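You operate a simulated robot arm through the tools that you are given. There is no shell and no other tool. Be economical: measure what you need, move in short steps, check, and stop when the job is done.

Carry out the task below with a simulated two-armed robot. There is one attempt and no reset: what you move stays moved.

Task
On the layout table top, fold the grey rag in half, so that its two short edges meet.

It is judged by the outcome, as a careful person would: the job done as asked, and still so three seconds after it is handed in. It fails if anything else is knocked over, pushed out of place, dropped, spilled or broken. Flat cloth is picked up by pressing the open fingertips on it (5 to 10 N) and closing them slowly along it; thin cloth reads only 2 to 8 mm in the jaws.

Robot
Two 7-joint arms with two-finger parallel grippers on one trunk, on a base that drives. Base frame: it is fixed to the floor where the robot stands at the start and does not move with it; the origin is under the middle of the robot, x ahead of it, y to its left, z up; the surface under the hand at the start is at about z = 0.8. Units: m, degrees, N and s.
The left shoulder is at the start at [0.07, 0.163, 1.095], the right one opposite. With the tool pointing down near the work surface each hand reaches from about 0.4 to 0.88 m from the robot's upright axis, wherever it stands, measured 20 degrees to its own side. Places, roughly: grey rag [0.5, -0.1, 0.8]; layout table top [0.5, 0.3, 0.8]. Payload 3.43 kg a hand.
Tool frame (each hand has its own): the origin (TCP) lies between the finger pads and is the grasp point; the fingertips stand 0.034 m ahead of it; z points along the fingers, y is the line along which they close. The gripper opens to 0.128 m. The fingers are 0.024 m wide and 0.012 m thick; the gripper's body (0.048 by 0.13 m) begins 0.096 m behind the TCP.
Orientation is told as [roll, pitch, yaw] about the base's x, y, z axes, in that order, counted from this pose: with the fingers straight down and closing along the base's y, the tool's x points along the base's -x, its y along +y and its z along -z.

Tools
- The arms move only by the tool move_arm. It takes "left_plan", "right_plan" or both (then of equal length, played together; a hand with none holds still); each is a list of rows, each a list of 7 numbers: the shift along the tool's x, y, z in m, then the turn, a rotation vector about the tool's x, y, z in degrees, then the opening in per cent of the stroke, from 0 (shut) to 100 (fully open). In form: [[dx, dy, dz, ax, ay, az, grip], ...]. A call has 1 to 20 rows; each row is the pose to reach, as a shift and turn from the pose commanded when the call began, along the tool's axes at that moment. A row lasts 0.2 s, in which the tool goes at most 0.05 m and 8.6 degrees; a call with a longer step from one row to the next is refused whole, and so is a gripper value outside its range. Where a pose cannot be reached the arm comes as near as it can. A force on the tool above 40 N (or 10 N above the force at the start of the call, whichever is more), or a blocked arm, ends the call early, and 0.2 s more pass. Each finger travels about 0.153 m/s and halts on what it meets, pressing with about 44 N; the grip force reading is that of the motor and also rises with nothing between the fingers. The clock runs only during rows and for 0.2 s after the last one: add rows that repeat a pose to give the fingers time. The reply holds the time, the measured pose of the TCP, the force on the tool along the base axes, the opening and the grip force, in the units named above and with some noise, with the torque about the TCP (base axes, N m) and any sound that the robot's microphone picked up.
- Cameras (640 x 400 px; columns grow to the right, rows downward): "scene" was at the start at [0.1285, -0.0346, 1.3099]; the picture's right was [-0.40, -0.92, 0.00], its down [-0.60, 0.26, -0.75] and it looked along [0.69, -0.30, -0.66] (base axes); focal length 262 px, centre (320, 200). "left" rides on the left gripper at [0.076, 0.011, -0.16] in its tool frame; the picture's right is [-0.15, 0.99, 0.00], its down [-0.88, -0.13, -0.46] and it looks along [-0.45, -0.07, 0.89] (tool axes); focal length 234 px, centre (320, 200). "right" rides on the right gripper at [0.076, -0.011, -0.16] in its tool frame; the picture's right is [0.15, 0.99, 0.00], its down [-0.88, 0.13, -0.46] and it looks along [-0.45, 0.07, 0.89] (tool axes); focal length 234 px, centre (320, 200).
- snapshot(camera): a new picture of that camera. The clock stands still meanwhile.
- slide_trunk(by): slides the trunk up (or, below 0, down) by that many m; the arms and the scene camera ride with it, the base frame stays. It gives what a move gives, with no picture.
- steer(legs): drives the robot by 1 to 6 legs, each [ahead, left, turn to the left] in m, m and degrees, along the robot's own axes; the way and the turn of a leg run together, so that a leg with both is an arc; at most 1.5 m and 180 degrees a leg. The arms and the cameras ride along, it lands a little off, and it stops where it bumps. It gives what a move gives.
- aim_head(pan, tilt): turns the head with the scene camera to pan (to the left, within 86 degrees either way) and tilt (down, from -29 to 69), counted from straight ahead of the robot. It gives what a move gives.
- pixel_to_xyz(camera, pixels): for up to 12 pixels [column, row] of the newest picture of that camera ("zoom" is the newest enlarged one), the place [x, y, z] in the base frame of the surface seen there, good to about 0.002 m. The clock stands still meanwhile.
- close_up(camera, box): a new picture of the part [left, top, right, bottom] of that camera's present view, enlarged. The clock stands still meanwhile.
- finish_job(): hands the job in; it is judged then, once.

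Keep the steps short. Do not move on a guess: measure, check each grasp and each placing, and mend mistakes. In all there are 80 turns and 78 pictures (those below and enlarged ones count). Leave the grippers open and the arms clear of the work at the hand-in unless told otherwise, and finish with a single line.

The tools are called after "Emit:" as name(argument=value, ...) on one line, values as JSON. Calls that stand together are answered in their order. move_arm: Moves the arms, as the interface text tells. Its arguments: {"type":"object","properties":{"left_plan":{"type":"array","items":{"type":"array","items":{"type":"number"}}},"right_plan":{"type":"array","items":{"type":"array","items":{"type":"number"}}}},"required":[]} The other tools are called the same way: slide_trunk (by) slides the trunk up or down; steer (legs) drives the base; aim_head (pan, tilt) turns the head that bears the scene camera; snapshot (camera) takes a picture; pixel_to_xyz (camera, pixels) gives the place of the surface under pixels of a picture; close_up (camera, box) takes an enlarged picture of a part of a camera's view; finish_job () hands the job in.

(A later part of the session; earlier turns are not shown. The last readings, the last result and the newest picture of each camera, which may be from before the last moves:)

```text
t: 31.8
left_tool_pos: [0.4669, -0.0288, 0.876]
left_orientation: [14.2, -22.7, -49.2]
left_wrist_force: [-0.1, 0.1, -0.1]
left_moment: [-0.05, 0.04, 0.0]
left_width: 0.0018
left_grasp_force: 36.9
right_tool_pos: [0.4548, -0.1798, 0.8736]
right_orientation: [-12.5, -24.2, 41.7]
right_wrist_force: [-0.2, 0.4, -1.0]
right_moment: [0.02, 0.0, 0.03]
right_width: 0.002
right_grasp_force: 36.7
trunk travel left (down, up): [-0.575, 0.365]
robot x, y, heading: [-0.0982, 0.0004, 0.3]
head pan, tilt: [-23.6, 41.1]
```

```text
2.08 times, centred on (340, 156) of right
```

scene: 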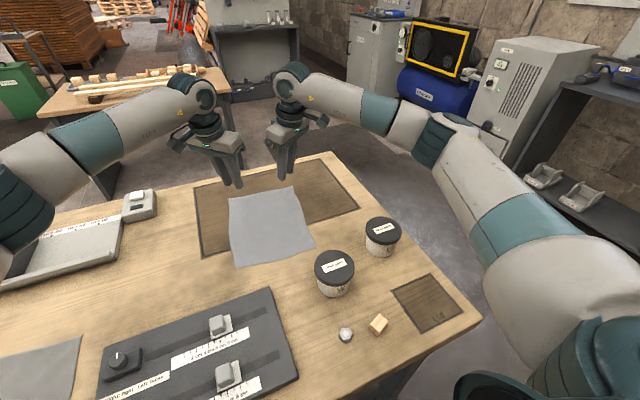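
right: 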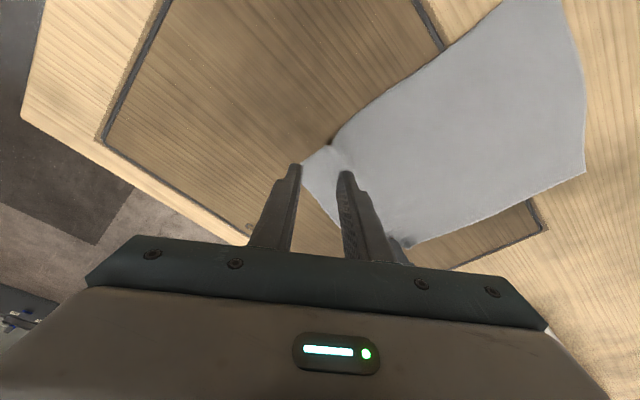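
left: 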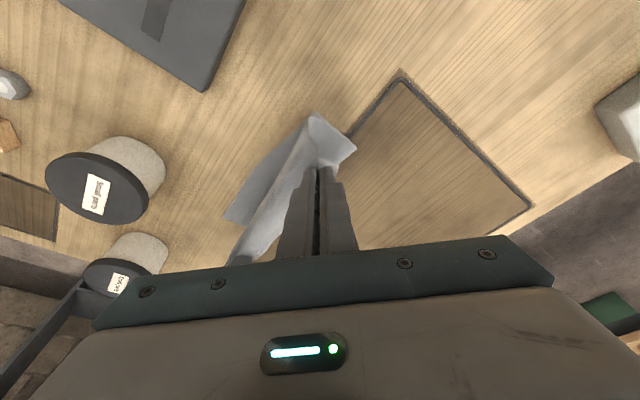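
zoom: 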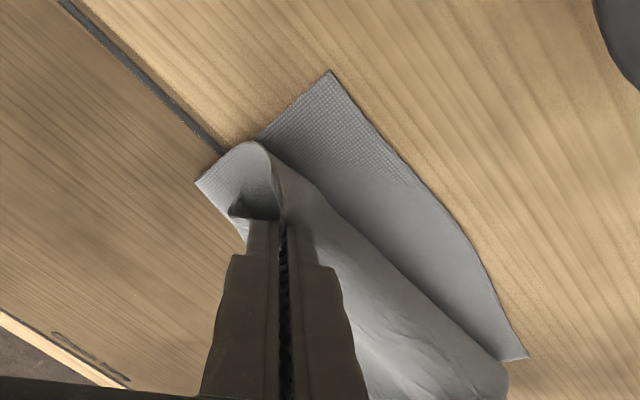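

The crease has rolled to x≈0.522, since cloth leaving the fingers downward makes a bulge. I'll move both hands 3.5 cm forward and 2.5 cm up, so the flap leans evenly and the crease goes back to about 0.55, and then look.

Emit:
move_arm(left_plan=[[-0.008, 0.007, -0.0018, 0, 0, 0, 0], [-0.0161, 0.0139, -0.0036, 0, 0, 0, 0], [-0.0241, 0.0209, -0.0054, 0, 0, 0, 0], [-0.0322, 0.0278, -0.0072, 0, 0, 0, 0], [-0.0322, 0.0278, -0.0072, 0, 0, 0, 0]], right_plan=[[-0.0082, -0.0067, -0.0018, 0, 0, 0, 0], [-0.0165, -0.0134, -0.0035, 0, 0, 0, 0], [-0.0247, -0.0202, -0.0053, 0, 0, 0, 0], [-0.0329, -0.0269, -0.007, 0, 0, 0, 0], [-0.0329, -0.0269, -0.007, 0, 0, 0, 0]])

Emit:
close_up(camera="scene", box=[190, 160, 350, 288])

Emit:
close_up(camera="right", box=[220, 60, 460, 252])

Emit:
close_up(camera="left", box=[180, 60, 420, 252])

```text
t: 33.0
left_tool_pos: [0.5003, -0.0296, 0.9015]
left_orientation: [14.2, -22.7, -49.2]
left_wrist_force: [-0.1, -0.5, 0.6]
left_moment: [-0.03, 0.01, 0.0]
left_width: 0.0019
left_grasp_force: 36.6
right_tool_pos: [0.4913, -0.1802, 0.8976]
right_orientation: [-12.6, -24.0, 41.6]
right_wrist_force: [0.0, -0.7, 0.9]
right_moment: [0.02, 0.03, 0.01]
right_width: 0.0018
right_grasp_force: 36.6
trunk travel left (down, up): [-0.575, 0.365]
robot x, y, heading: [-0.1019, -0.0022, 0.1]
head pan, tilt: [-23.6, 41.1]
```

```text
3.12 times, centred on (270, 224) of scene
```

zoom: 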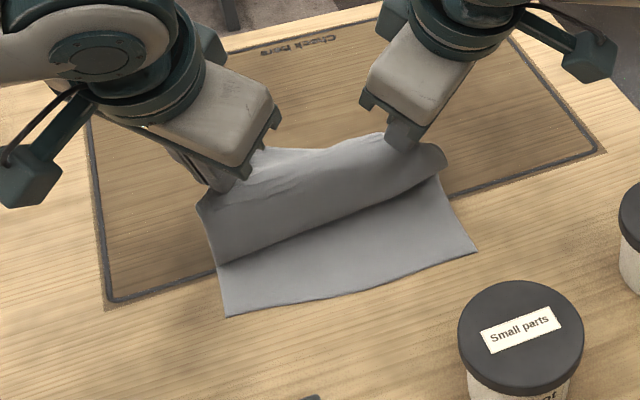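

```text
2.08 times, centred on (340, 156) of right
```

zoom: 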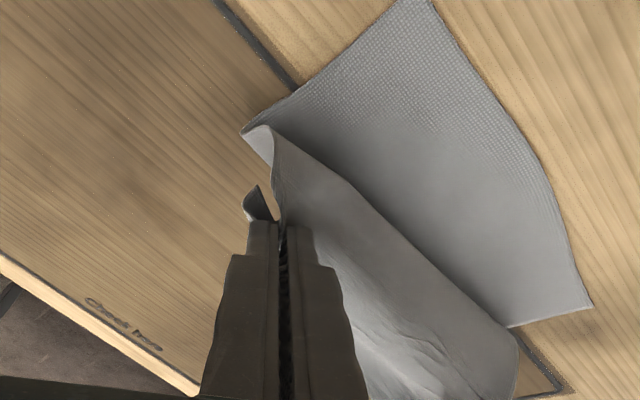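

```text
2.08 times, centred on (300, 156) of left
```

zoom: 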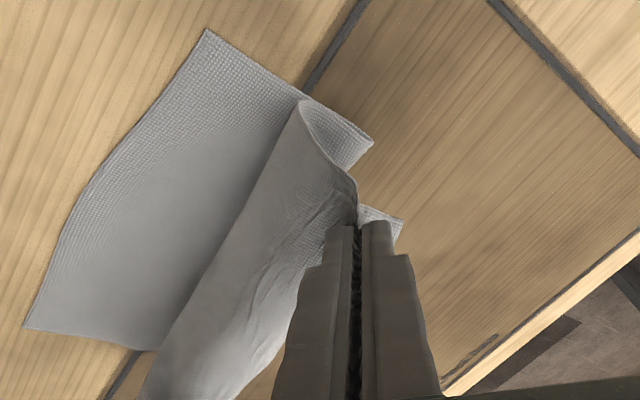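

I'll measure the crease apex at (370,142) and bulge at (300,105) in the left enlargement.

Emit:
pixel_to_xyz(camera="zoom", pixels=[[367, 142], [303, 106], [208, 34], [340, 165], [28, 325], [165, 350]])

```text
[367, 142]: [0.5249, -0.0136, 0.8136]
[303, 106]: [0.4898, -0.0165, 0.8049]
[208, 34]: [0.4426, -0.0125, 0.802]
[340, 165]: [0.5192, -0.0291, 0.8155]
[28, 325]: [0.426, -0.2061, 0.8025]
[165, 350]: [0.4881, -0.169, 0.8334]
```

The crease only shifted because horizontal tension peeled it towards the robot. I'll lay the flap back almost flat, then bring it to the start of a straight 45° path. That keeps the hanging part vertical, so nothing pulls the crease.

Emit:
move_arm(left_plan=[[-0.0153, 0.0143, 0.0027, 0, 0, 0, 0], [-0.0307, 0.0285, 0.0054, 0, 0, 0, 0], [-0.046, 0.0428, 0.0081, 0, 0, 0, 0], [-0.0516, 0.0501, 0.0238, 0, 0, 0, 0], [-0.0573, 0.0574, 0.0395, 0, 0, 0, 0], [-0.0629, 0.0646, 0.0551, 0, 0, 0, 0], [-0.0685, 0.0719, 0.0708, 0, 0, 0, 0], [-0.0685, 0.0719, 0.0708, 0, 0, 0, 0], [-0.0627, 0.065, 0.0595, 0, 0, 0, 0], [-0.0569, 0.0581, 0.0481, 0, 0, 0, 0], [-0.0511, 0.0512, 0.0368, 0, 0, 0, 0], [-0.0453, 0.0443, 0.0254, 0, 0, 0, 0], [-0.0395, 0.0374, 0.0141, 0, 0, 0, 0], [-0.0395, 0.0374, 0.0141, 0, 0, 0, 0]], right_plan=[[-0.0142, -0.0124, 0.0018, 0, 0, 0, 0], [-0.0283, -0.0248, 0.0035, 0, 0, 0, 0], [-0.0425, -0.0372, 0.0053, 0, 0, 0, 0], [-0.0473, -0.0437, 0.0193, 0, 0, 0, 0], [-0.0521, -0.0502, 0.0334, 0, 0, 0, 0], [-0.0568, -0.0567, 0.0474, 0, 0, 0, 0], [-0.0616, -0.0632, 0.0614, 0, 0, 0, 0], [-0.0616, -0.0632, 0.0614, 0, 0, 0, 0], [-0.0562, -0.0571, 0.0526, 0, 0, 0, 0], [-0.0507, -0.051, 0.0438, 0, 0, 0, 0], [-0.0453, -0.0448, 0.0349, 0, 0, 0, 0], [-0.0398, -0.0387, 0.0261, 0, 0, 0, 0], [-0.0344, -0.0326, 0.0173, 0, 0, 0, 0], [-0.0344, -0.0326, 0.0173, 0, 0, 0, 0]])

Emit:
close_up(camera="left", box=[120, 0, 440, 256])

Emit:
close_up(camera="scene", box=[190, 160, 350, 288])

```text
t: 36.0
left_tool_pos: [0.5527, -0.0316, 0.9107]
left_orientation: [14.2, -22.7, -49.1]
left_wrist_force: [-0.1, -0.4, -0.5]
left_moment: [-0.07, 0.01, -0.01]
left_width: 0.0021
left_grasp_force: 36.7
right_tool_pos: [0.5415, -0.1847, 0.9042]
right_orientation: [-12.5, -24.2, 41.6]
right_wrist_force: [0.7, 0.0, -0.3]
right_moment: [0.04, -0.01, 0.0]
right_width: 0.0022
right_grasp_force: 36.6
trunk travel left (down, up): [-0.575, 0.365]
robot x, y, heading: [-0.0974, -0.0006, -0.0]
head pan, tilt: [-23.6, 41.1]
```

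```text
1.56 times, centred on (280, 128) of left
```

zoom: 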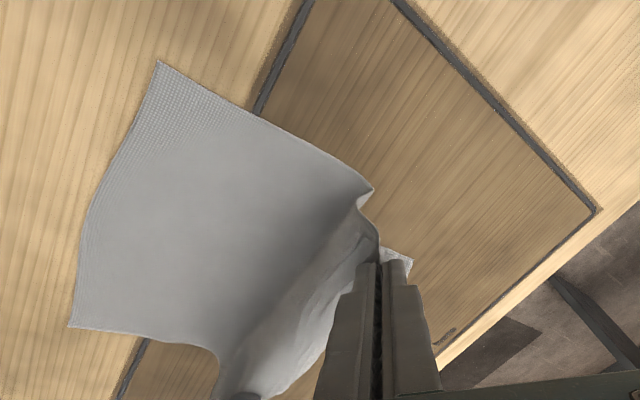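

```text
3.12 times, centred on (270, 224) of scene
```

zoom: 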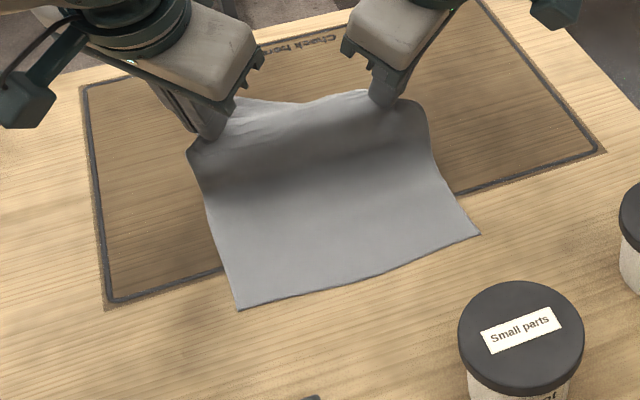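

The near layer is flat and the flap hangs well. I'll follow the 45° line for two thirds of its length, then check the crease.

Emit:
move_arm(left_plan=[[0.0075, -0.0067, 0.0014, 0, 0, 0, 0], [0.015, -0.0134, 0.0029, 0, 0, 0, 0], [0.0225, -0.0201, 0.0043, 0, 0, 0, 0], [0.03, -0.0268, 0.0058, 0, 0, 0, 0], [0.0375, -0.0335, 0.0072, 0, 0, 0, 0], [0.0449, -0.0402, 0.0087, 0, 0, 0, 0], [0.0524, -0.0469, 0.0101, 0, 0, 0, 0], [0.0599, -0.0536, 0.0115, 0, 0, 0, 0], [0.0599, -0.0536, 0.0115, 0, 0, 0, 0]], right_plan=[[0.0071, 0.0059, 0.0012, 0, 0, 0, 0], [0.0143, 0.0117, 0.0024, 0, 0, 0, 0], [0.0214, 0.0176, 0.0036, 0, 0, 0, 0], [0.0286, 0.0235, 0.0048, 0, 0, 0, 0], [0.0357, 0.0293, 0.0061, 0, 0, 0, 0], [0.0428, 0.0352, 0.0073, 0, 0, 0, 0], [0.05, 0.041, 0.0085, 0, 0, 0, 0], [0.0571, 0.0469, 0.0097, 0, 0, 0, 0], [0.0571, 0.0469, 0.0097, 0, 0, 0, 0]])

Emit:
close_up(camera="left", box=[120, 0, 440, 256])

Emit:
pixel_to_xyz(camera="zoom", pixels=[[200, 80], [300, 120], [340, 140], [360, 155], [370, 165], [320, 130]])

```text
t: 38.0
left_tool_pos: [0.4856, -0.0295, 0.8668]
left_orientation: [14.2, -22.7, -49.0]
left_wrist_force: [-0.4, -0.2, -0.1]
left_moment: [-0.04, 0.02, 0.03]
left_width: 0.0019
left_grasp_force: 36.8
right_tool_pos: [0.4792, -0.1815, 0.8594]
right_orientation: [-12.5, -23.9, 41.6]
right_wrist_force: [-1.1, -0.5, -0.5]
right_moment: [0.03, 0.01, 0.0]
right_width: 0.002
right_grasp_force: 36.9
trunk travel left (down, up): [-0.575, 0.365]
robot x, y, heading: [-0.096, -0.0014, -0.2]
head pan, tilt: [-23.6, 41.1]
```

```text
1.56 times, centred on (280, 128) of left
```

zoom: 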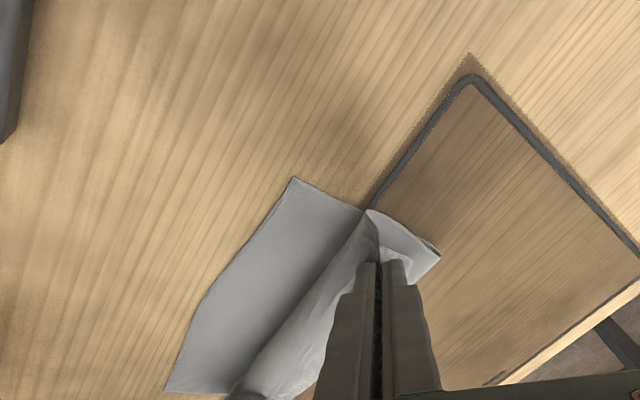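

```text
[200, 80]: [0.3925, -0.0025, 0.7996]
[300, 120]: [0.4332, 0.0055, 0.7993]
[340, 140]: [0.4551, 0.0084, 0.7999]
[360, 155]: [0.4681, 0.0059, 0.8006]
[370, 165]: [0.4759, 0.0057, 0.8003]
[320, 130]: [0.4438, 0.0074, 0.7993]
```

Emit:
pixel_to_xyz(camera="zoom", pixels=[[293, 182], [368, 212], [436, 254], [425, 262], [168, 386], [400, 255]])

Emit:
close_up(camera="right", box=[200, 0, 520, 256])

```text
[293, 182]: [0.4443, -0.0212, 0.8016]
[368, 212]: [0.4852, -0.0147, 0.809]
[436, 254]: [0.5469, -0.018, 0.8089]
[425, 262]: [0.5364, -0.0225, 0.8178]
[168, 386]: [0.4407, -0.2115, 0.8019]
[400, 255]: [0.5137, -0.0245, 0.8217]
```

```text
1.56 times, centred on (360, 128) of right
```

zoom: 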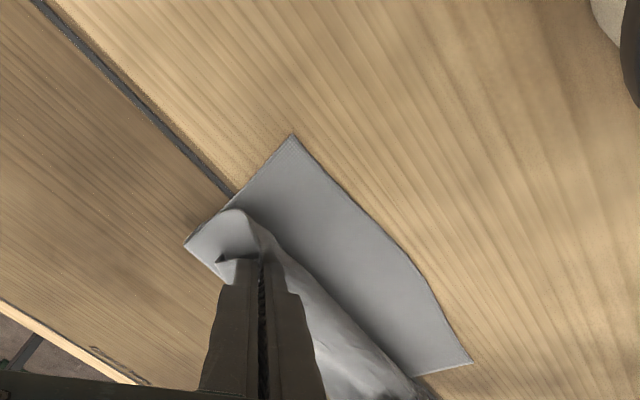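

The crease is now at x≈0.548, with the wanted spot about 0.56. I'll repeat the cycle, starting the 45° line about 1.5 cm further forward and a little lower.

Emit:
move_arm(left_plan=[[-0.0206, 0.0195, 0.0026, 0, 0, 0, 0], [-0.0413, 0.0389, 0.0051, 0, 0, 0, 0], [-0.0619, 0.0584, 0.0077, 0, 0, 0, 0], [-0.0726, 0.07, 0.0212, 0, 0, 0, 0], [-0.0833, 0.0815, 0.0346, 0, 0, 0, 0], [-0.094, 0.0931, 0.0481, 0, 0, 0, 0], [-0.094, 0.0931, 0.0481, 0, 0, 0, 0], [-0.0865, 0.0849, 0.0378, 0, 0, 0, 0], [-0.079, 0.0766, 0.0275, 0, 0, 0, 0], [-0.0714, 0.0684, 0.0171, 0, 0, 0, 0], [-0.0639, 0.0602, 0.0068, 0, 0, 0, 0], [-0.0551, 0.052, 0.0067, 0, 0, 0, 0], [-0.0462, 0.0439, 0.0066, 0, 0, 0, 0], [-0.0374, 0.0357, 0.0065, 0, 0, 0, 0], [-0.0286, 0.0276, 0.0065, 0, 0, 0, 0], [-0.0198, 0.0194, 0.0064, 0, 0, 0, 0], [-0.0109, 0.0113, 0.0063, 0, 0, 0, 0], [-0.0021, 0.0031, 0.0062, 0, 0, 0, 0], [-0.0021, 0.0031, 0.0062, 0, 0, 0, 0]], right_plan=[[-0.0205, -0.0173, 0.0021, 0, 0, 0, 0], [-0.0411, -0.0347, 0.0041, 0, 0, 0, 0], [-0.0616, -0.052, 0.0062, 0, 0, 0, 0], [-0.0725, -0.0631, 0.017, 0, 0, 0, 0], [-0.0833, -0.0741, 0.0278, 0, 0, 0, 0], [-0.0942, -0.0852, 0.0386, 0, 0, 0, 0], [-0.0942, -0.0852, 0.0386, 0, 0, 0, 0], [-0.0875, -0.0781, 0.0312, 0, 0, 0, 0], [-0.0808, -0.071, 0.0237, 0, 0, 0, 0], [-0.0741, -0.064, 0.0163, 0, 0, 0, 0], [-0.0674, -0.0569, 0.0088, 0, 0, 0, 0], [-0.0591, -0.0499, 0.0084, 0, 0, 0, 0], [-0.0509, -0.043, 0.0081, 0, 0, 0, 0], [-0.0426, -0.036, 0.0077, 0, 0, 0, 0], [-0.0343, -0.0291, 0.0073, 0, 0, 0, 0], [-0.026, -0.0221, 0.0069, 0, 0, 0, 0], [-0.0178, -0.0152, 0.0066, 0, 0, 0, 0], [-0.0095, -0.0082, 0.0062, 0, 0, 0, 0], [-0.0095, -0.0082, 0.0062, 0, 0, 0, 0]])

Emit:
close_up(camera="right", box=[200, 0, 520, 256])

Emit:
close_up(camera="left", box=[120, 0, 440, 256])

```text
t: 42.0
left_tool_pos: [0.4939, -0.0299, 0.8627]
left_orientation: [14.2, -22.7, -49.1]
left_wrist_force: [-0.5, -0.2, 0.9]
left_moment: [-0.08, 0.02, -0.01]
left_width: 0.0019
left_grasp_force: 37.1
right_tool_pos: [0.4913, -0.1806, 0.8635]
right_orientation: [-12.4, -24.2, 41.6]
right_wrist_force: [0.0, -0.3, -0.8]
right_moment: [0.04, 0.03, -0.01]
right_width: 0.002
right_grasp_force: 37.0
trunk travel left (down, up): [-0.575, 0.365]
robot x, y, heading: [-0.1016, 0.0004, 0.0]
head pan, tilt: [-23.6, 41.1]
```

```text
1.56 times, centred on (360, 128) of right
```

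zoom: 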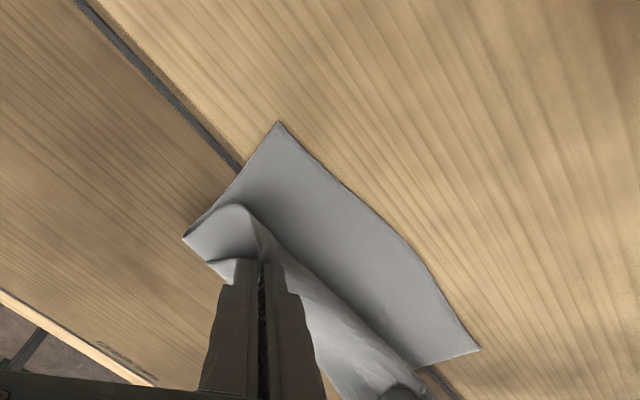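

```text
1.56 times, centred on (280, 128) of left
```

zoom: 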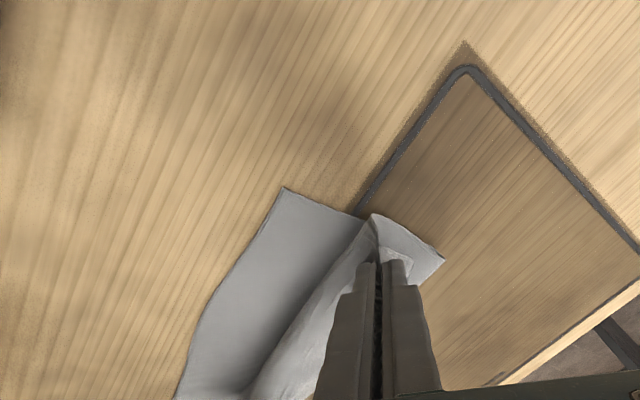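

Emit:
pixel_to_xyz(camera="left", pixels=[[302.4, 121.6], [399, 167], [360, 138]])

Emit:
pixel_to_xyz(camera="right", pixels=[[339, 80], [294, 152], [318, 133], [437, 223]])

```text
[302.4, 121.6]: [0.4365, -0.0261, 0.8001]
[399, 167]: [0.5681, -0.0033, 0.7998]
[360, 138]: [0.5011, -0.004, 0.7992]
```

```text
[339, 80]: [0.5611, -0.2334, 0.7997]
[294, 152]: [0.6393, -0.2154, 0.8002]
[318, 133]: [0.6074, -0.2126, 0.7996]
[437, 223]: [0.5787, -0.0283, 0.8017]
```

Emit:
pixel_to_xyz(camera="zoom", pixels=[[285, 191], [375, 218], [440, 261], [430, 270], [182, 397], [405, 258]])

Emit:
close_up(camera="right", box=[200, 0, 520, 256])

Emit:
pixel_to_xyz(camera="zoom", pixels=[[280, 126], [240, 208], [187, 237], [475, 350], [225, 268]])

```text
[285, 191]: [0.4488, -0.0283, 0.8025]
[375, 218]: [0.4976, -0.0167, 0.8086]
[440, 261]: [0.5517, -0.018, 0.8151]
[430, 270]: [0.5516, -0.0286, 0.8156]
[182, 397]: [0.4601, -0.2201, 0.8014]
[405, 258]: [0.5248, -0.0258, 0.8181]
```

```text
1.56 times, centred on (360, 128) of right
```

zoom: 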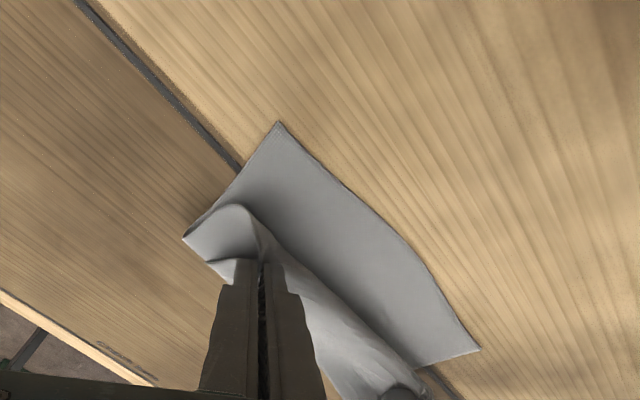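

```text
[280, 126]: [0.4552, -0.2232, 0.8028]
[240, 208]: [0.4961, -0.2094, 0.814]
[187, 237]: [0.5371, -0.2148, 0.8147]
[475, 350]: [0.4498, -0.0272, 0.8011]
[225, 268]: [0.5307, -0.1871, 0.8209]
```

The rag itself is starting to slide, and the edge strip keeps curling back, so this grasp won't give a clean fold. The new plan is to lay it flat again, release, and then pick the rag up by its midline. Both halves will hang together and can be laid down as one. First I'll lay the far edge back and let go.

Emit:
move_arm(left_plan=[[-0.0186, 0.0161, -0.0048, 0, 0, 0, 0], [-0.0371, 0.0322, -0.0095, 0, 0, 0, 0], [-0.0557, 0.0483, -0.0143, 0, 0, 0, 0], [-0.0672, 0.0615, 0.0033, 0, 0, 0, 0], [-0.0788, 0.0746, 0.0208, 0, 0, 0, 0], [-0.0903, 0.0878, 0.0384, 0, 0, 0, 0], [-0.0907, 0.0902, 0.0526, 0, 0, 0, 0], [-0.0912, 0.0927, 0.0668, 0, 0, 0, 0], [-0.0916, 0.0951, 0.081, 0, 0, 0, 0], [-0.0916, 0.0951, 0.081, 0, 0, 0, 0], [-0.0916, 0.0951, 0.081, 0, 0, 0, 8], [-0.0916, 0.0951, 0.081, 0, 0, 0, 16], [-0.0916, 0.0951, 0.081, 0, 0, 0, 25], [-0.0916, 0.0951, 0.081, 0, 0, 0, 25], [-0.0916, 0.0951, 0.061, 0, 0, 0, 25], [-0.0916, 0.0951, 0.031, 0, 0, 0, 25], [-0.0916, 0.0951, 0.001, 0, 0, 0, 25], [-0.0916, 0.0951, -0.029, 0, 0, 0, 25]], right_plan=[[-0.019, -0.0157, -0.0047, 0, 0, 0, 0], [-0.038, -0.0314, -0.0093, 0, 0, 0, 0], [-0.057, -0.0471, -0.014, 0, 0, 0, 0], [-0.0688, -0.0598, 0.0037, 0, 0, 0, 0], [-0.0807, -0.0725, 0.0213, 0, 0, 0, 0], [-0.0925, -0.0852, 0.039, 0, 0, 0, 0], [-0.0922, -0.0873, 0.0532, 0, 0, 0, 0], [-0.0919, -0.0895, 0.0673, 0, 0, 0, 0], [-0.0916, -0.0916, 0.0815, 0, 0, 0, 0], [-0.0916, -0.0916, 0.0815, 0, 0, 0, 0], [-0.0916, -0.0916, 0.0815, 0, 0, 0, 8], [-0.0916, -0.0916, 0.0815, 0, 0, 0, 16], [-0.0916, -0.0916, 0.0815, 0, 0, 0, 25], [-0.0916, -0.0916, 0.0815, 0, 0, 0, 25], [-0.0916, -0.0916, 0.0615, 0, 0, 0, 25], [-0.0916, -0.0916, 0.0315, 0, 0, 0, 25], [-0.0916, -0.0916, 0.0015, 0, 0, 0, 25], [-0.0916, -0.0916, -0.0285, 0, 0, 0, 25]])

Emit:
snapshot(camera="scene")

```text
t: 45.8
left_tool_pos: [0.5991, -0.0231, 0.9486]
left_orientation: [14.2, -22.7, -49.1]
left_wrist_force: [-0.1, -0.2, -0.2]
left_moment: [0.0, -0.01, -0.03]
left_width: 0.0323
left_grasp_force: 0.1
right_tool_pos: [0.5929, -0.1996, 0.9437]
right_orientation: [-12.6, -24.2, 41.7]
right_wrist_force: [-0.9, 0.7, 0.3]
right_moment: [-0.01, -0.02, 0.01]
right_width: 0.0319
right_grasp_force: 0.1
trunk travel left (down, up): [-0.575, 0.365]
robot x, y, heading: [-0.0997, -0.0022, 0.0]
head pan, tilt: [-23.6, 41.1]
```

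```text
36 pictures are left
```

scene: 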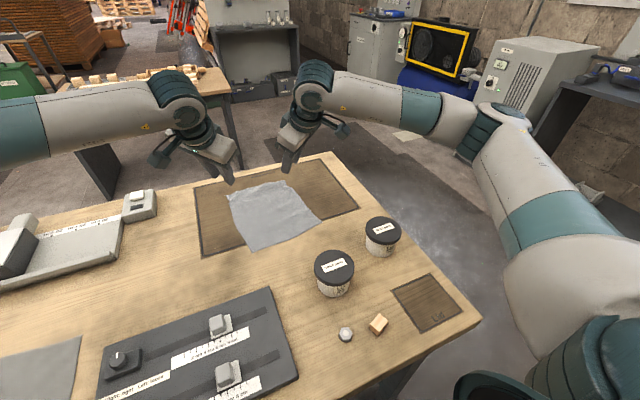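

The rag is flat again. To close along the rag's length with both hands near -85° yaw, the robot should stand further left. First I'll untilt and raise the hands, then drive left 0.22 m.

Emit:
move_arm(left_plan=[[-0.0064, 0.0037, -0.0149, 4.2, 4.2, -0.8, 25], [-0.0129, 0.0075, -0.0299, 8.4, 8.5, -1.5, 25], [-0.0193, 0.0112, -0.0448, 12.6, 12.7, -2.3, 25]], right_plan=[[-0.0068, -0.0033, -0.0148, -3.6, 4.7, 0.6, 25], [-0.0137, -0.0066, -0.0297, -7.3, 9.5, 1.3, 25], [-0.0205, -0.0099, -0.0445, -10.9, 14.2, 1.9, 25]])

Emit:
steer(legs=[[0, 0.22, 0]])

```text
t: 46.5
left_tool_pos: [0.6012, -0.0231, 0.9957]
left_orientation: [0.3, -10.3, -45.0]
left_wrist_force: [-0.9, -0.1, 0.2]
left_moment: [-0.02, -0.01, 0.03]
left_width: 0.0319
left_grasp_force: 0.0
right_tool_pos: [0.5955, -0.201, 0.9939]
right_orientation: [-0.4, -10.2, 38.1]
right_wrist_force: [0.1, 0.2, 0.0]
right_moment: [-0.02, 0.01, 0.04]
right_width: 0.032
right_grasp_force: 0.1
trunk travel left (down, up): [-0.575, 0.365]
robot x, y, heading: [-0.0972, -0.0008, 0.2]
head pan, tilt: [-23.6, 41.1]
```

```text
t: 48.2
left_tool_pos: [0.6008, 0.2062, 0.9966]
left_orientation: [0.4, -10.4, -44.3]
left_wrist_force: [0.4, 0.0, -0.6]
left_moment: [-0.03, 0.03, 0.04]
left_width: 0.032
left_grasp_force: 0.0
right_tool_pos: [0.5972, 0.0307, 0.9929]
right_orientation: [-0.6, -10.2, 38.7]
right_wrist_force: [-0.2, 0.1, 0.7]
right_moment: [-0.02, 0.02, 0.07]
right_width: 0.032
right_grasp_force: 0.0
trunk travel left (down, up): [-0.575, 0.365]
robot x, y, heading: [-0.1015, 0.2198, 0.9]
head pan, tilt: [-23.6, 41.1]
```

I'm now 0.22 m further left. Next I'll turn the left hand to about -85° and the right to about -75° yaw while moving both above the rag's midline, still high.

Emit:
move_arm(left_plan=[[-0.0073, -0.0113, 0.0013, 0, 0, 2.91, 25], [-0.0146, -0.0226, 0.0027, 0, 0, 5.81, 25], [-0.0219, -0.0339, 0.004, 0, 0, 8.72, 25], [-0.0292, -0.0452, 0.0053, 0, 0, 11.63, 25], [-0.0365, -0.0565, 0.0066, 0, 0, 14.54, 25], [-0.0438, -0.0678, 0.008, 0, 0, 17.44, 25], [-0.0511, -0.0792, 0.0093, 0, 0, 20.35, 25], [-0.0585, -0.0905, 0.0106, 0, 0, 23.26, 25], [-0.0658, -0.1018, 0.012, 0, 0, 26.16, 25], [-0.0731, -0.1131, 0.0133, 0, 0, 29.07, 25], [-0.0804, -0.1244, 0.0146, 0, 0, 31.98, 25], [-0.0877, -0.1357, 0.0159, 0, 0, 34.89, 25], [-0.095, -0.147, 0.0173, 0, 0, 37.79, 25], [-0.1023, -0.1583, 0.0186, 0, 0, 40.7, 25], [-0.1023, -0.1583, 0.0186, 0, 0, 40.7, 25]], right_plan=[[0.0133, -0.0121, -0.0024, 0, 0, 8.14, 25], [0.0267, -0.0242, -0.0049, 0, 0, 16.29, 25], [0.04, -0.0363, -0.0073, 0, 0, 24.43, 25], [0.0533, -0.0484, -0.0097, 0, 0, 32.57, 25], [0.0667, -0.0605, -0.0121, 0, 0, 40.71, 25], [0.08, -0.0726, -0.0146, 0, 0, 48.86, 25], [0.0934, -0.0848, -0.017, 0, 0, 57, 25], [0.1067, -0.0969, -0.0194, 0, 0, 65.14, 25], [0.12, -0.109, -0.0219, 0, 0, 73.29, 25], [0.1334, -0.1211, -0.0243, 0, 0, 81.43, 25], [0.1467, -0.1332, -0.0267, 0, 0, 89.57, 25], [0.16, -0.1453, -0.0291, 0, 0, 97.71, 25], [0.1734, -0.1574, -0.0316, 0, 0, 105.86, 25], [0.1867, -0.1695, -0.034, 0, 0, 114, 25], [0.1867, -0.1695, -0.034, 0, 0, 114, 25]])

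Emit:
snapshot(camera="scene")

```text
t: 51.5
left_tool_pos: [0.4754, 0.0819, 1.0339]
left_orientation: [6.0, -8.5, -77.9]
left_wrist_force: [0.1, -0.7, 0.4]
left_moment: [0.0, 0.04, 0.0]
left_width: 0.032
left_grasp_force: 0.1
left hand out of reach, approached as far as the arm can: row 5, 6, 7, 8, 9, 10, 11, 12, 13, 14, 15
right_tool_pos: [0.554, -0.2212, 0.9935]
right_orientation: [9.5, 3.7, -75.2]
right_wrist_force: [0.2, 0.0, 0.0]
right_moment: [0.02, 0.05, 0.0]
right_width: 0.0317
right_grasp_force: 0.0
trunk travel left (down, up): [-0.575, 0.365]
robot x, y, heading: [-0.0996, 0.2248, 0.8]
head pan, tilt: [-23.6, 41.1]
```

```text
35 pictures are left
```

scene: 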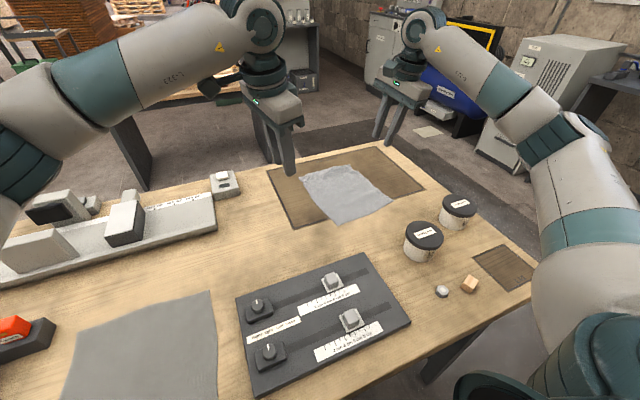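

The right hand turns inward freely, but the left can't turn outward that far. I'll turn the left hand inward instead, to about +87° yaw, and later lean both hands outward so the cameras clear. Then I'll drive back right.

Emit:
move_arm(left_plan=[[0, 0, 0, 0, 0, -8.25, 25], [0, 0, 0, 0, 0, -16.5, 25], [0, 0, 0, 0, 0, -24.75, 25], [0, 0, 0, 0, 0, -33, 25], [0, 0, 0, 0, 0, -41.25, 25], [0, 0, 0, 0, 0, -49.5, 25], [0, 0, 0, 0, 0, -57.75, 25], [0, 0, 0, 0, 0, -66, 25], [0, 0, 0, 0, 0, -74.25, 25], [0, 0, 0, 0, 0, -82.5, 25], [0, 0, 0, 0, 0, -90.75, 25], [0, 0, 0, 0, 0, -99, 25], [0, 0, 0, 0, 0, -107.25, 25], [0, 0, 0, 0, 0, -115.5, 25], [0, 0, 0, 0, 0, -123.75, 25], [0, 0, 0, 0, 0, -132, 25], [0, 0, 0, 0, 0, -140.25, 25], [0, 0, 0, 0, 0, -148.5, 25], [0, 0, 0, 0, 0, -156.75, 25], [0, 0, 0, 0, 0, -165, 25]])

Emit:
steer(legs=[[0, -0.27, 0]])

```text
t: 55.6
left_tool_pos: [0.475, 0.087, 1.0359]
left_orientation: [-7.9, 6.7, 87.2]
left_wrist_force: [-0.1, -0.3, 0.2]
left_moment: [0.03, 0.01, -0.01]
left_width: 0.0321
left_grasp_force: 0.1
right_tool_pos: [0.5535, -0.2208, 0.9938]
right_orientation: [9.6, 3.7, -75.1]
right_wrist_force: [0.3, 0.7, -0.5]
right_moment: [-0.01, 0.01, 0.04]
right_width: 0.0319
right_grasp_force: 0.0
trunk travel left (down, up): [-0.575, 0.365]
robot x, y, heading: [-0.0999, 0.2234, 0.6]
head pan, tilt: [-23.6, 41.1]
```

```text
t: 57.6
left_tool_pos: [0.4791, -0.1893, 1.036]
left_orientation: [-8.0, 6.7, 87.6]
left_wrist_force: [0.3, 0.2, -0.7]
left_moment: [0.03, -0.01, 0.02]
left_width: 0.0319
left_grasp_force: 0.0
right_tool_pos: [0.5596, -0.4975, 0.9941]
right_orientation: [9.6, 3.7, -74.7]
right_wrist_force: [-0.8, 0.0, 0.7]
right_moment: [-0.01, 0.01, 0.0]
right_width: 0.0318
right_grasp_force: 0.2
trunk travel left (down, up): [-0.575, 0.365]
robot x, y, heading: [-0.0961, -0.0604, 1.0]
head pan, tilt: [-23.6, 41.1]
```

Turning inward works. Now I'll place the hands on either side of the rag, at y=+0.08 and -0.30, leaned 20° outward, so the scene camera can see the rag.

Emit:
move_arm(left_plan=[[-0.0348, -0.008, 0.0054, -1, 1.7, -0.6, 25], [-0.0695, -0.0161, 0.0108, -2, 3.3, -1.3, 25], [-0.1043, -0.0241, 0.0162, -3, 5, -1.9, 25], [-0.139, -0.0322, 0.0217, -4, 6.7, -2.5, 25], [-0.1738, -0.0402, 0.0271, -5, 8.3, -3.1, 25], [-0.2085, -0.0482, 0.0325, -6, 10, -3.8, 25], [-0.2433, -0.0563, 0.0379, -7, 11.6, -4.4, 25], [-0.278, -0.0643, 0.0433, -8, 13.3, -5, 25], [-0.278, -0.0643, 0.0433, -8, 13.3, -5, 25]], right_plan=[[0.0236, 0.0057, 0.0055, 1.2, 2, 1.7, 25], [0.0472, 0.0114, 0.0111, 2.4, 4.1, 3.3, 25], [0.0707, 0.017, 0.0166, 3.6, 6.1, 5, 25], [0.0943, 0.0227, 0.0222, 4.8, 8.2, 6.7, 25], [0.1179, 0.0284, 0.0277, 6, 10.2, 8.3, 25], [0.1415, 0.0341, 0.0332, 7.2, 12.2, 10, 25], [0.165, 0.0397, 0.0388, 8.4, 14.3, 11.6, 25], [0.1886, 0.0454, 0.0443, 9.6, 16.3, 13.3, 25], [0.1886, 0.0454, 0.0443, 9.6, 16.3, 13.3, 25]])

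Emit:
close_up(camera="scene", box=[150, 140, 350, 300])

```text
t: 59.6
left_tool_pos: [0.5581, 0.0818, 0.97]
left_orientation: [0.9, 20.2, 91.9]
left_wrist_force: [-0.1, -0.8, -0.2]
left_moment: [-0.01, 0.0, 0.02]
left_width: 0.0318
left_grasp_force: 0.1
right_tool_pos: [0.5606, -0.3021, 0.97]
right_orientation: [-2.9, 20.9, -87.3]
right_wrist_force: [-0.8, 0.1, -0.1]
right_moment: [0.05, -0.03, -0.02]
right_width: 0.032
right_grasp_force: 0.0
trunk travel left (down, up): [-0.575, 0.365]
robot x, y, heading: [-0.0958, -0.0611, 0.9]
head pan, tilt: [-23.6, 41.1]
```

```text
2.50 times, centred on (250, 220) of scene
```

zoom: 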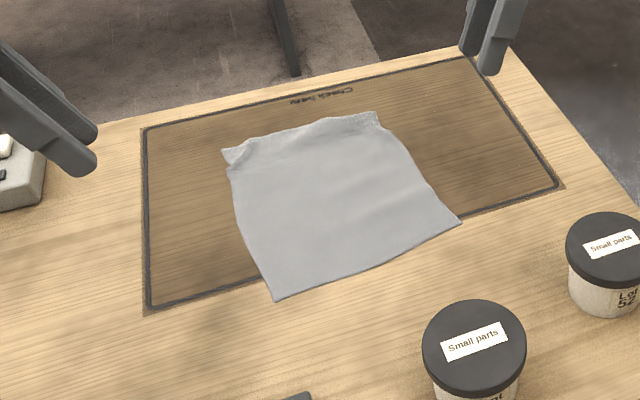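

No trouble reaching. I'll measure the rag's corners and side edges in this enlargement.

Emit:
pixel_to_xyz(camera="zoom", pixels=[[224, 152], [375, 116], [458, 221], [276, 296], [247, 230], [412, 163], [330, 122], [330, 200], [240, 205], [428, 188], [260, 135], [236, 155]])

```text
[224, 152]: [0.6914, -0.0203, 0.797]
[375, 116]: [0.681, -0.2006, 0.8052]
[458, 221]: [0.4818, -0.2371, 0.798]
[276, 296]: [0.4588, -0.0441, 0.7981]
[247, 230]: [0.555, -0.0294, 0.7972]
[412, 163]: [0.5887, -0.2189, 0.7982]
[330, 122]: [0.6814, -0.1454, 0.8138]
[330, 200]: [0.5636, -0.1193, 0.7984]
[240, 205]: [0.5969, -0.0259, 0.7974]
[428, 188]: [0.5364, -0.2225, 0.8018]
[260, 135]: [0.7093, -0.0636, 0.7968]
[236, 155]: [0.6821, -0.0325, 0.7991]
```

The corners are A(.691,-.020), B(.681,-.201), C(.482,-.237) and D(.459,-.044), so the rag is turned about +6.8°. Its midline runs from (.577,-.030) to (.600,-.223). I'll hover the tips over pinch points 2 cm inside those ends, at (.579,-.050) and (.598,-.203), about 3 cm up.

Emit:
move_arm(left_plan=[[0.0126, -0.003, 0.0238, 0.4, 0, -0.8, 25], [0.0253, -0.0059, 0.0476, 0.9, 0, -1.5, 25], [0.0379, -0.0089, 0.0715, 1.3, -0.1, -2.3, 25], [0.0505, -0.0118, 0.0953, 1.7, -0.1, -3.1, 25], [0.0632, -0.0148, 0.1191, 2.2, -0.2, -3.8, 25], [0.0758, -0.0177, 0.1429, 2.6, -0.2, -4.6, 25], [0.0758, -0.0177, 0.1429, 2.6, -0.2, -4.6, 25]], right_plan=[[0.0069, 0.0081, 0.0216, -0.3, -0.2, -0.7, 25], [0.0138, 0.0162, 0.0431, -0.5, -0.3, -1.3, 25], [0.0207, 0.0244, 0.0647, -0.8, -0.5, -2, 25], [0.0275, 0.0325, 0.0862, -1, -0.6, -2.6, 25], [0.0344, 0.0406, 0.1078, -1.3, -0.8, -3.3, 25], [0.0413, 0.0487, 0.1293, -1.5, -0.9, -3.9, 25], [0.0413, 0.0487, 0.1293, -1.5, -0.9, -3.9, 25]])

Emit:
close_up(camera="scene", box=[150, 140, 350, 300])

```text
t: 61.2
left_tool_pos: [0.5781, -0.0414, 0.861]
left_orientation: [0.1, 20.1, 96.8]
left_wrist_force: [-0.2, -0.4, -0.3]
left_moment: [0.02, -0.01, -0.02]
left_width: 0.0319
left_grasp_force: 0.0
right_tool_pos: [0.5987, -0.2087, 0.861]
right_orientation: [0.2, 20.0, -83.0]
right_wrist_force: [0.6, 0.2, 0.0]
right_moment: [0.01, 0.02, 0.04]
right_width: 0.0319
right_grasp_force: 0.1
trunk travel left (down, up): [-0.575, 0.365]
robot x, y, heading: [-0.0952, -0.0578, 0.9]
head pan, tilt: [-23.6, 41.1]
```

```text
2.50 times, centred on (250, 220) of scene
```

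zoom: 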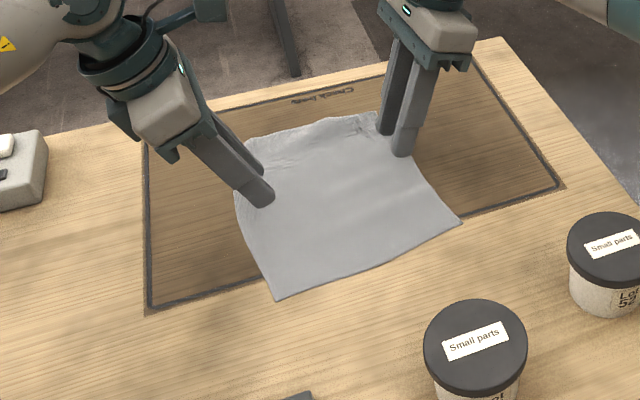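

Both hands are well placed. I'll lower them to near contact with a small outward correction.

Emit:
move_arm(left_plan=[[-0.0053, -0.0002, 0.01, 0, 0, 0, 25], [-0.0105, -0.0004, 0.0201, 0, 0, 0, 25], [-0.0108, -0.0004, 0.021, 0, 0, 0, 25], [-0.0108, -0.0004, 0.021, 0, 0, 0, 25]], right_plan=[[-0.0062, -0.0003, 0.0098, 0, 0, 0, 25], [-0.0124, -0.0006, 0.0195, 0, 0, 0, 25], [-0.0127, -0.0006, 0.0204, 0, 0, 0, 25], [-0.0127, -0.0006, 0.0204, 0, 0, 0, 25]])

```text
t: 62.2
left_tool_pos: [0.5788, -0.0376, 0.8387]
left_orientation: [0.1, 20.0, 96.8]
left_wrist_force: [0.2, -0.2, 0.2]
left_moment: [-0.02, -0.04, -0.02]
left_width: 0.032
left_grasp_force: 0.1
right_tool_pos: [0.5999, -0.2181, 0.839]
right_orientation: [0.2, 20.0, -83.1]
right_wrist_force: [-0.4, -0.3, 0.4]
right_moment: [0.02, 0.02, -0.02]
right_width: 0.032
right_grasp_force: 0.0
trunk travel left (down, up): [-0.575, 0.365]
robot x, y, heading: [-0.0976, -0.0585, 0.8]
head pan, tilt: [-23.6, 41.1]
```

There's no contact yet. I'll go down about 2 mm more, with the right also 3 mm inward.

Emit:
move_arm(left_plan=[[-0.0004, 0, 0.001, 0, 0, 0, 25], [-0.0008, 0, 0.002, 0, 0, 0, 25], [-0.0008, 0, 0.002, 0, 0, 0, 25]], right_plan=[[0.0024, 0.0004, 0.002, 0, 0, 0, 25], [0.002, 0.0004, 0.003, 0, 0, 0, 25], [0.002, 0.0004, 0.003, 0, 0, 0, 25]])

```text
t: 63.0
left_tool_pos: [0.5799, -0.0378, 0.8373]
left_orientation: [0.1, 19.9, 96.8]
left_wrist_force: [0.2, -0.7, 1.0]
left_moment: [-0.02, -0.01, 0.01]
left_width: 0.032
left_grasp_force: 0.0
right_tool_pos: [0.5996, -0.2135, 0.8374]
right_orientation: [0.1, 20.0, -82.9]
right_wrist_force: [2.2, -0.9, 5.9]
right_moment: [0.0, -0.03, -0.01]
right_width: 0.0315
right_grasp_force: 0.1
trunk travel left (down, up): [-0.575, 0.365]
robot x, y, heading: [-0.0949, -0.0615, 0.8]
head pan, tilt: [-23.6, 41.1]
```

The right presses at 5.9 N and the left barely touches. I'll press the left about 1 mm more and close both slowly.

Emit:
move_arm(left_plan=[[-0.0003, 0, 0.0009, 0, 0, 0, 25], [-0.0004, 0, 0.0011, 0, 0, 0, 25], [-0.0004, 0, 0.0011, 0, 0, 0, 23.5], [-0.0004, 0, 0.0011, 0, 0, 0, 22], [-0.0004, 0, 0.0011, 0, 0, 0, 20.5], [-0.0004, 0, 0.0011, 0, 0, 0, 19], [-0.0004, 0, 0.0011, 0, 0, 0, 17.5], [-0.0004, 0, 0.0011, 0, 0, 0, 16], [-0.0004, 0, 0.0011, 0, 0, 0, 14.5], [-0.0004, 0, 0.0011, 0, 0, 0, 13], [-0.0004, 0, 0.0011, 0, 0, 0, 11.5], [-0.0004, 0, 0.0011, 0, 0, 0, 10], [-0.0004, 0, 0.0011, 0, 0, 0, 8], [-0.0004, 0, 0.0011, 0, 0, 0, 6], [-0.0004, 0, 0.0011, 0, 0, 0, 4], [-0.0004, 0, 0.0011, 0, 0, 0, 2], [-0.0004, 0, 0.0011, 0, 0, 0, 0], [-0.0004, 0, 0.0011, 0, 0, 0, 0]], right_plan=[[-0.0001, 0, 0.0002, 0, 0, 0, 25], [-0.0001, 0, 0.0003, 0, 0, 0, 25], [-0.0001, 0, 0.0003, 0, 0, 0, 23.5], [-0.0001, 0, 0.0003, 0, 0, 0, 22], [-0.0001, 0, 0.0003, 0, 0, 0, 20.5], [-0.0001, 0, 0.0003, 0, 0, 0, 19], [-0.0001, 0, 0.0003, 0, 0, 0, 17.5], [-0.0001, 0, 0.0003, 0, 0, 0, 16], [-0.0001, 0, 0.0003, 0, 0, 0, 14.5], [-0.0001, 0, 0.0003, 0, 0, 0, 13], [-0.0001, 0, 0.0003, 0, 0, 0, 11.5], [-0.0001, 0, 0.0003, 0, 0, 0, 10], [-0.0001, 0, 0.0003, 0, 0, 0, 8], [-0.0001, 0, 0.0003, 0, 0, 0, 6], [-0.0001, 0, 0.0003, 0, 0, 0, 4], [-0.0001, 0, 0.0003, 0, 0, 0, 2], [-0.0001, 0, 0.0003, 0, 0, 0, 0], [-0.0001, 0, 0.0003, 0, 0, 0, 0]])

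Emit:
close_up(camera="scene", box=[180, 150, 340, 278])

```text
t: 66.8
left_tool_pos: [0.5793, -0.0364, 0.8391]
left_orientation: [-0.1, 20.0, 96.6]
left_wrist_force: [1.6, -0.4, 19.1]
left_moment: [-0.04, -0.05, -0.02]
left_width: 0.0022
left_grasp_force: 36.7
right_tool_pos: [0.5982, -0.2151, 0.8369]
right_orientation: [0.2, 20.1, -83.0]
right_wrist_force: [-0.1, 0.9, 1.2]
right_moment: [0.0, -0.03, 0.0]
right_width: 0.0021
right_grasp_force: 36.9
trunk travel left (down, up): [-0.575, 0.365]
robot x, y, heading: [-0.0974, -0.0584, 1.2]
head pan, tilt: [-23.6, 41.1]
```

```text
3.12 times, centred on (260, 214) of scene
```

zoom: 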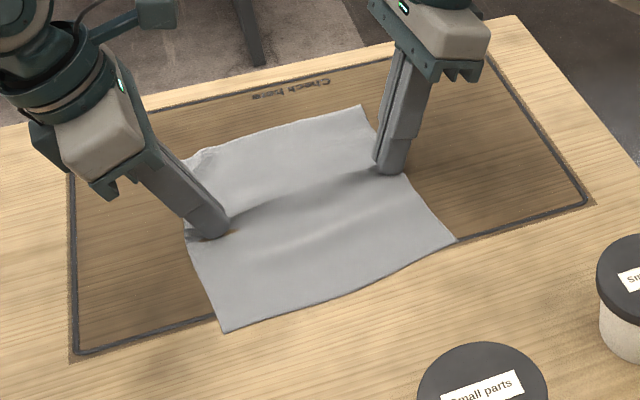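

Both hold at 2.1–2.2 mm, with a ridge across the middle. I'll check that the pinch is centred between the short edges.

Emit:
pixel_to_xyz(camera="zoom", pixels=[[195, 158], [361, 109], [453, 240], [225, 330], [300, 225], [337, 295], [280, 132]])

```text
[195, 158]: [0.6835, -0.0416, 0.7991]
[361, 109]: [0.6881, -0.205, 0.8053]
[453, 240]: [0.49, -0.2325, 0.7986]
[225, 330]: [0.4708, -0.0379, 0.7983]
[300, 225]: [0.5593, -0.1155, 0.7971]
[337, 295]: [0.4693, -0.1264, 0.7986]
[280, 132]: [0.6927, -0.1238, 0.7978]
```

It's centred: the near half is about 0.108 m plus the ridge on both sides. I'll lift straight up 12.5 cm so both halves hang.

Emit:
move_arm(left_plan=[[0.0054, 0, -0.0147, 0, 0, 0, 0], [0.0108, 0, -0.0294, 0, 0, 0, 0], [0.0161, 0, -0.044, 0, 0, 0, 0], [0.0215, 0, -0.0587, 0, 0, 0, 0], [0.0269, 0, -0.0734, 0, 0, 0, 0], [0.0323, 0, -0.0881, 0, 0, 0, 0], [0.0376, 0, -0.1027, 0, 0, 0, 0], [0.043, 0, -0.1174, 0, 0, 0, 0], [0.043, 0, -0.1174, 0, 0, 0, 0], [0.043, 0, -0.1174, 0, 0, 0, 0]], right_plan=[[0.0054, 0, -0.0147, 0, 0, 0, 0], [0.0107, 0, -0.0294, 0, 0, 0, 0], [0.0161, 0, -0.0441, 0, 0, 0, 0], [0.0214, 0, -0.0588, 0, 0, 0, 0], [0.0268, 0, -0.0734, 0, 0, 0, 0], [0.0321, 0, -0.0881, 0, 0, 0, 0], [0.0375, 0, -0.1028, 0, 0, 0, 0], [0.0428, 0, -0.1175, 0, 0, 0, 0], [0.0428, 0, -0.1175, 0, 0, 0, 0], [0.0428, 0, -0.1175, 0, 0, 0, 0]])

Emit:
close_up(camera="scene", box=[180, 150, 340, 278])

```text
t: 69.0
left_tool_pos: [0.5807, -0.0375, 0.9601]
left_orientation: [0.1, 19.9, 96.8]
left_wrist_force: [0.6, -0.1, 0.1]
left_moment: [-0.03, -0.02, 0.0]
left_width: 0.002
left_grasp_force: 37.3
right_tool_pos: [0.6005, -0.216, 0.9614]
right_orientation: [0.1, 20.0, -83.1]
right_wrist_force: [-1.1, 0.0, 0.2]
right_moment: [-0.02, 0.01, 0.01]
right_width: 0.0022
right_grasp_force: 36.3
trunk travel left (down, up): [-0.575, 0.365]
robot x, y, heading: [-0.0985, -0.057, 0.9]
head pan, tilt: [-23.6, 41.1]
```

```text
3.12 times, centred on (260, 214) of scene
```

zoom: 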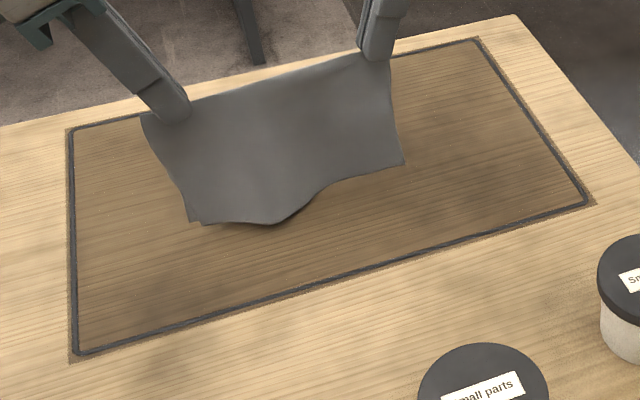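

The rag hangs folded with its short edges together. I'll lower it until the bottoms touch, then move the crease towards the robot and down at 45°, laying both layers out behind it.

Emit:
move_arm(left_plan=[[-0.0023, 0.002, 0.0056, 0, 0, 0, 0], [-0.0046, 0.004, 0.0111, 0, 0, 0, 0], [-0.0073, 0.0122, 0.0187, 0, 0, 0, 0], [-0.0101, 0.0204, 0.0263, 0, 0, 0, 0], [-0.0128, 0.0286, 0.0339, 0, 0, 0, 0], [-0.0156, 0.0368, 0.0415, 0, 0, 0, 0], [-0.0183, 0.045, 0.0491, 0, 0, 0, 0], [-0.0211, 0.0533, 0.0566, 0, 0, 0, 0], [-0.0238, 0.0615, 0.0642, 0, 0, 0, 0], [-0.0266, 0.0697, 0.0718, 0, 0, 0, 0], [-0.0293, 0.0779, 0.0794, 0, 0, 0, 0], [-0.0321, 0.0861, 0.087, 0, 0, 0, 0], [-0.0348, 0.0943, 0.0946, 0, 0, 0, 0], [-0.0376, 0.1025, 0.1022, 0, 0, 0, 0], [-0.0403, 0.1107, 0.1098, 0, 0, 0, 0], [-0.0403, 0.1107, 0.1098, 0, 0, 0, 0]], right_plan=[[-0.0018, -0.002, 0.0058, 0, 0, 0, 0], [-0.0036, -0.004, 0.0115, 0, 0, 0, 0], [-0.0064, -0.0122, 0.0191, 0, 0, 0, 0], [-0.0091, -0.0204, 0.0267, 0, 0, 0, 0], [-0.0119, -0.0286, 0.0343, 0, 0, 0, 0], [-0.0146, -0.0369, 0.0419, 0, 0, 0, 0], [-0.0174, -0.0451, 0.0495, 0, 0, 0, 0], [-0.0201, -0.0533, 0.057, 0, 0, 0, 0], [-0.0229, -0.0615, 0.0646, 0, 0, 0, 0], [-0.0256, -0.0697, 0.0722, 0, 0, 0, 0], [-0.0284, -0.078, 0.0798, 0, 0, 0, 0], [-0.0311, -0.0862, 0.0874, 0, 0, 0, 0], [-0.0339, -0.0944, 0.095, 0, 0, 0, 0], [-0.0366, -0.1026, 0.1026, 0, 0, 0, 0], [-0.0394, -0.1108, 0.1102, 0, 0, 0, 0], [-0.0394, -0.1108, 0.1102, 0, 0, 0, 0]])

Emit:
close_up(camera="scene", box=[180, 150, 340, 278])

```text
t: 72.4
left_tool_pos: [0.4693, -0.0506, 0.844]
left_orientation: [0.1, 20.0, 96.9]
left_wrist_force: [0.2, 0.1, 0.6]
left_moment: [-0.01, 0.0, -0.01]
left_width: 0.002
left_grasp_force: 36.5
right_tool_pos: [0.4873, -0.2282, 0.8425]
right_orientation: [0.1, 20.0, -83.1]
right_wrist_force: [-0.7, -0.3, 0.3]
right_moment: [-0.01, 0.0, 0.01]
right_width: 0.0022
right_grasp_force: 36.6
trunk travel left (down, up): [-0.575, 0.365]
robot x, y, heading: [-0.0973, -0.0551, 0.9]
head pan, tilt: [-23.6, 41.1]
```

```text
3.12 times, centred on (260, 214) of scene
```

zoom: 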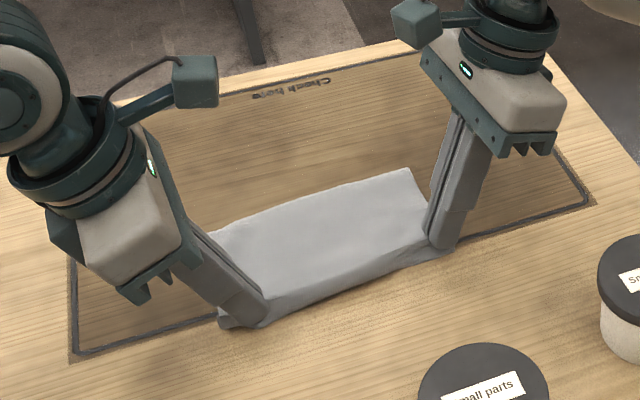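

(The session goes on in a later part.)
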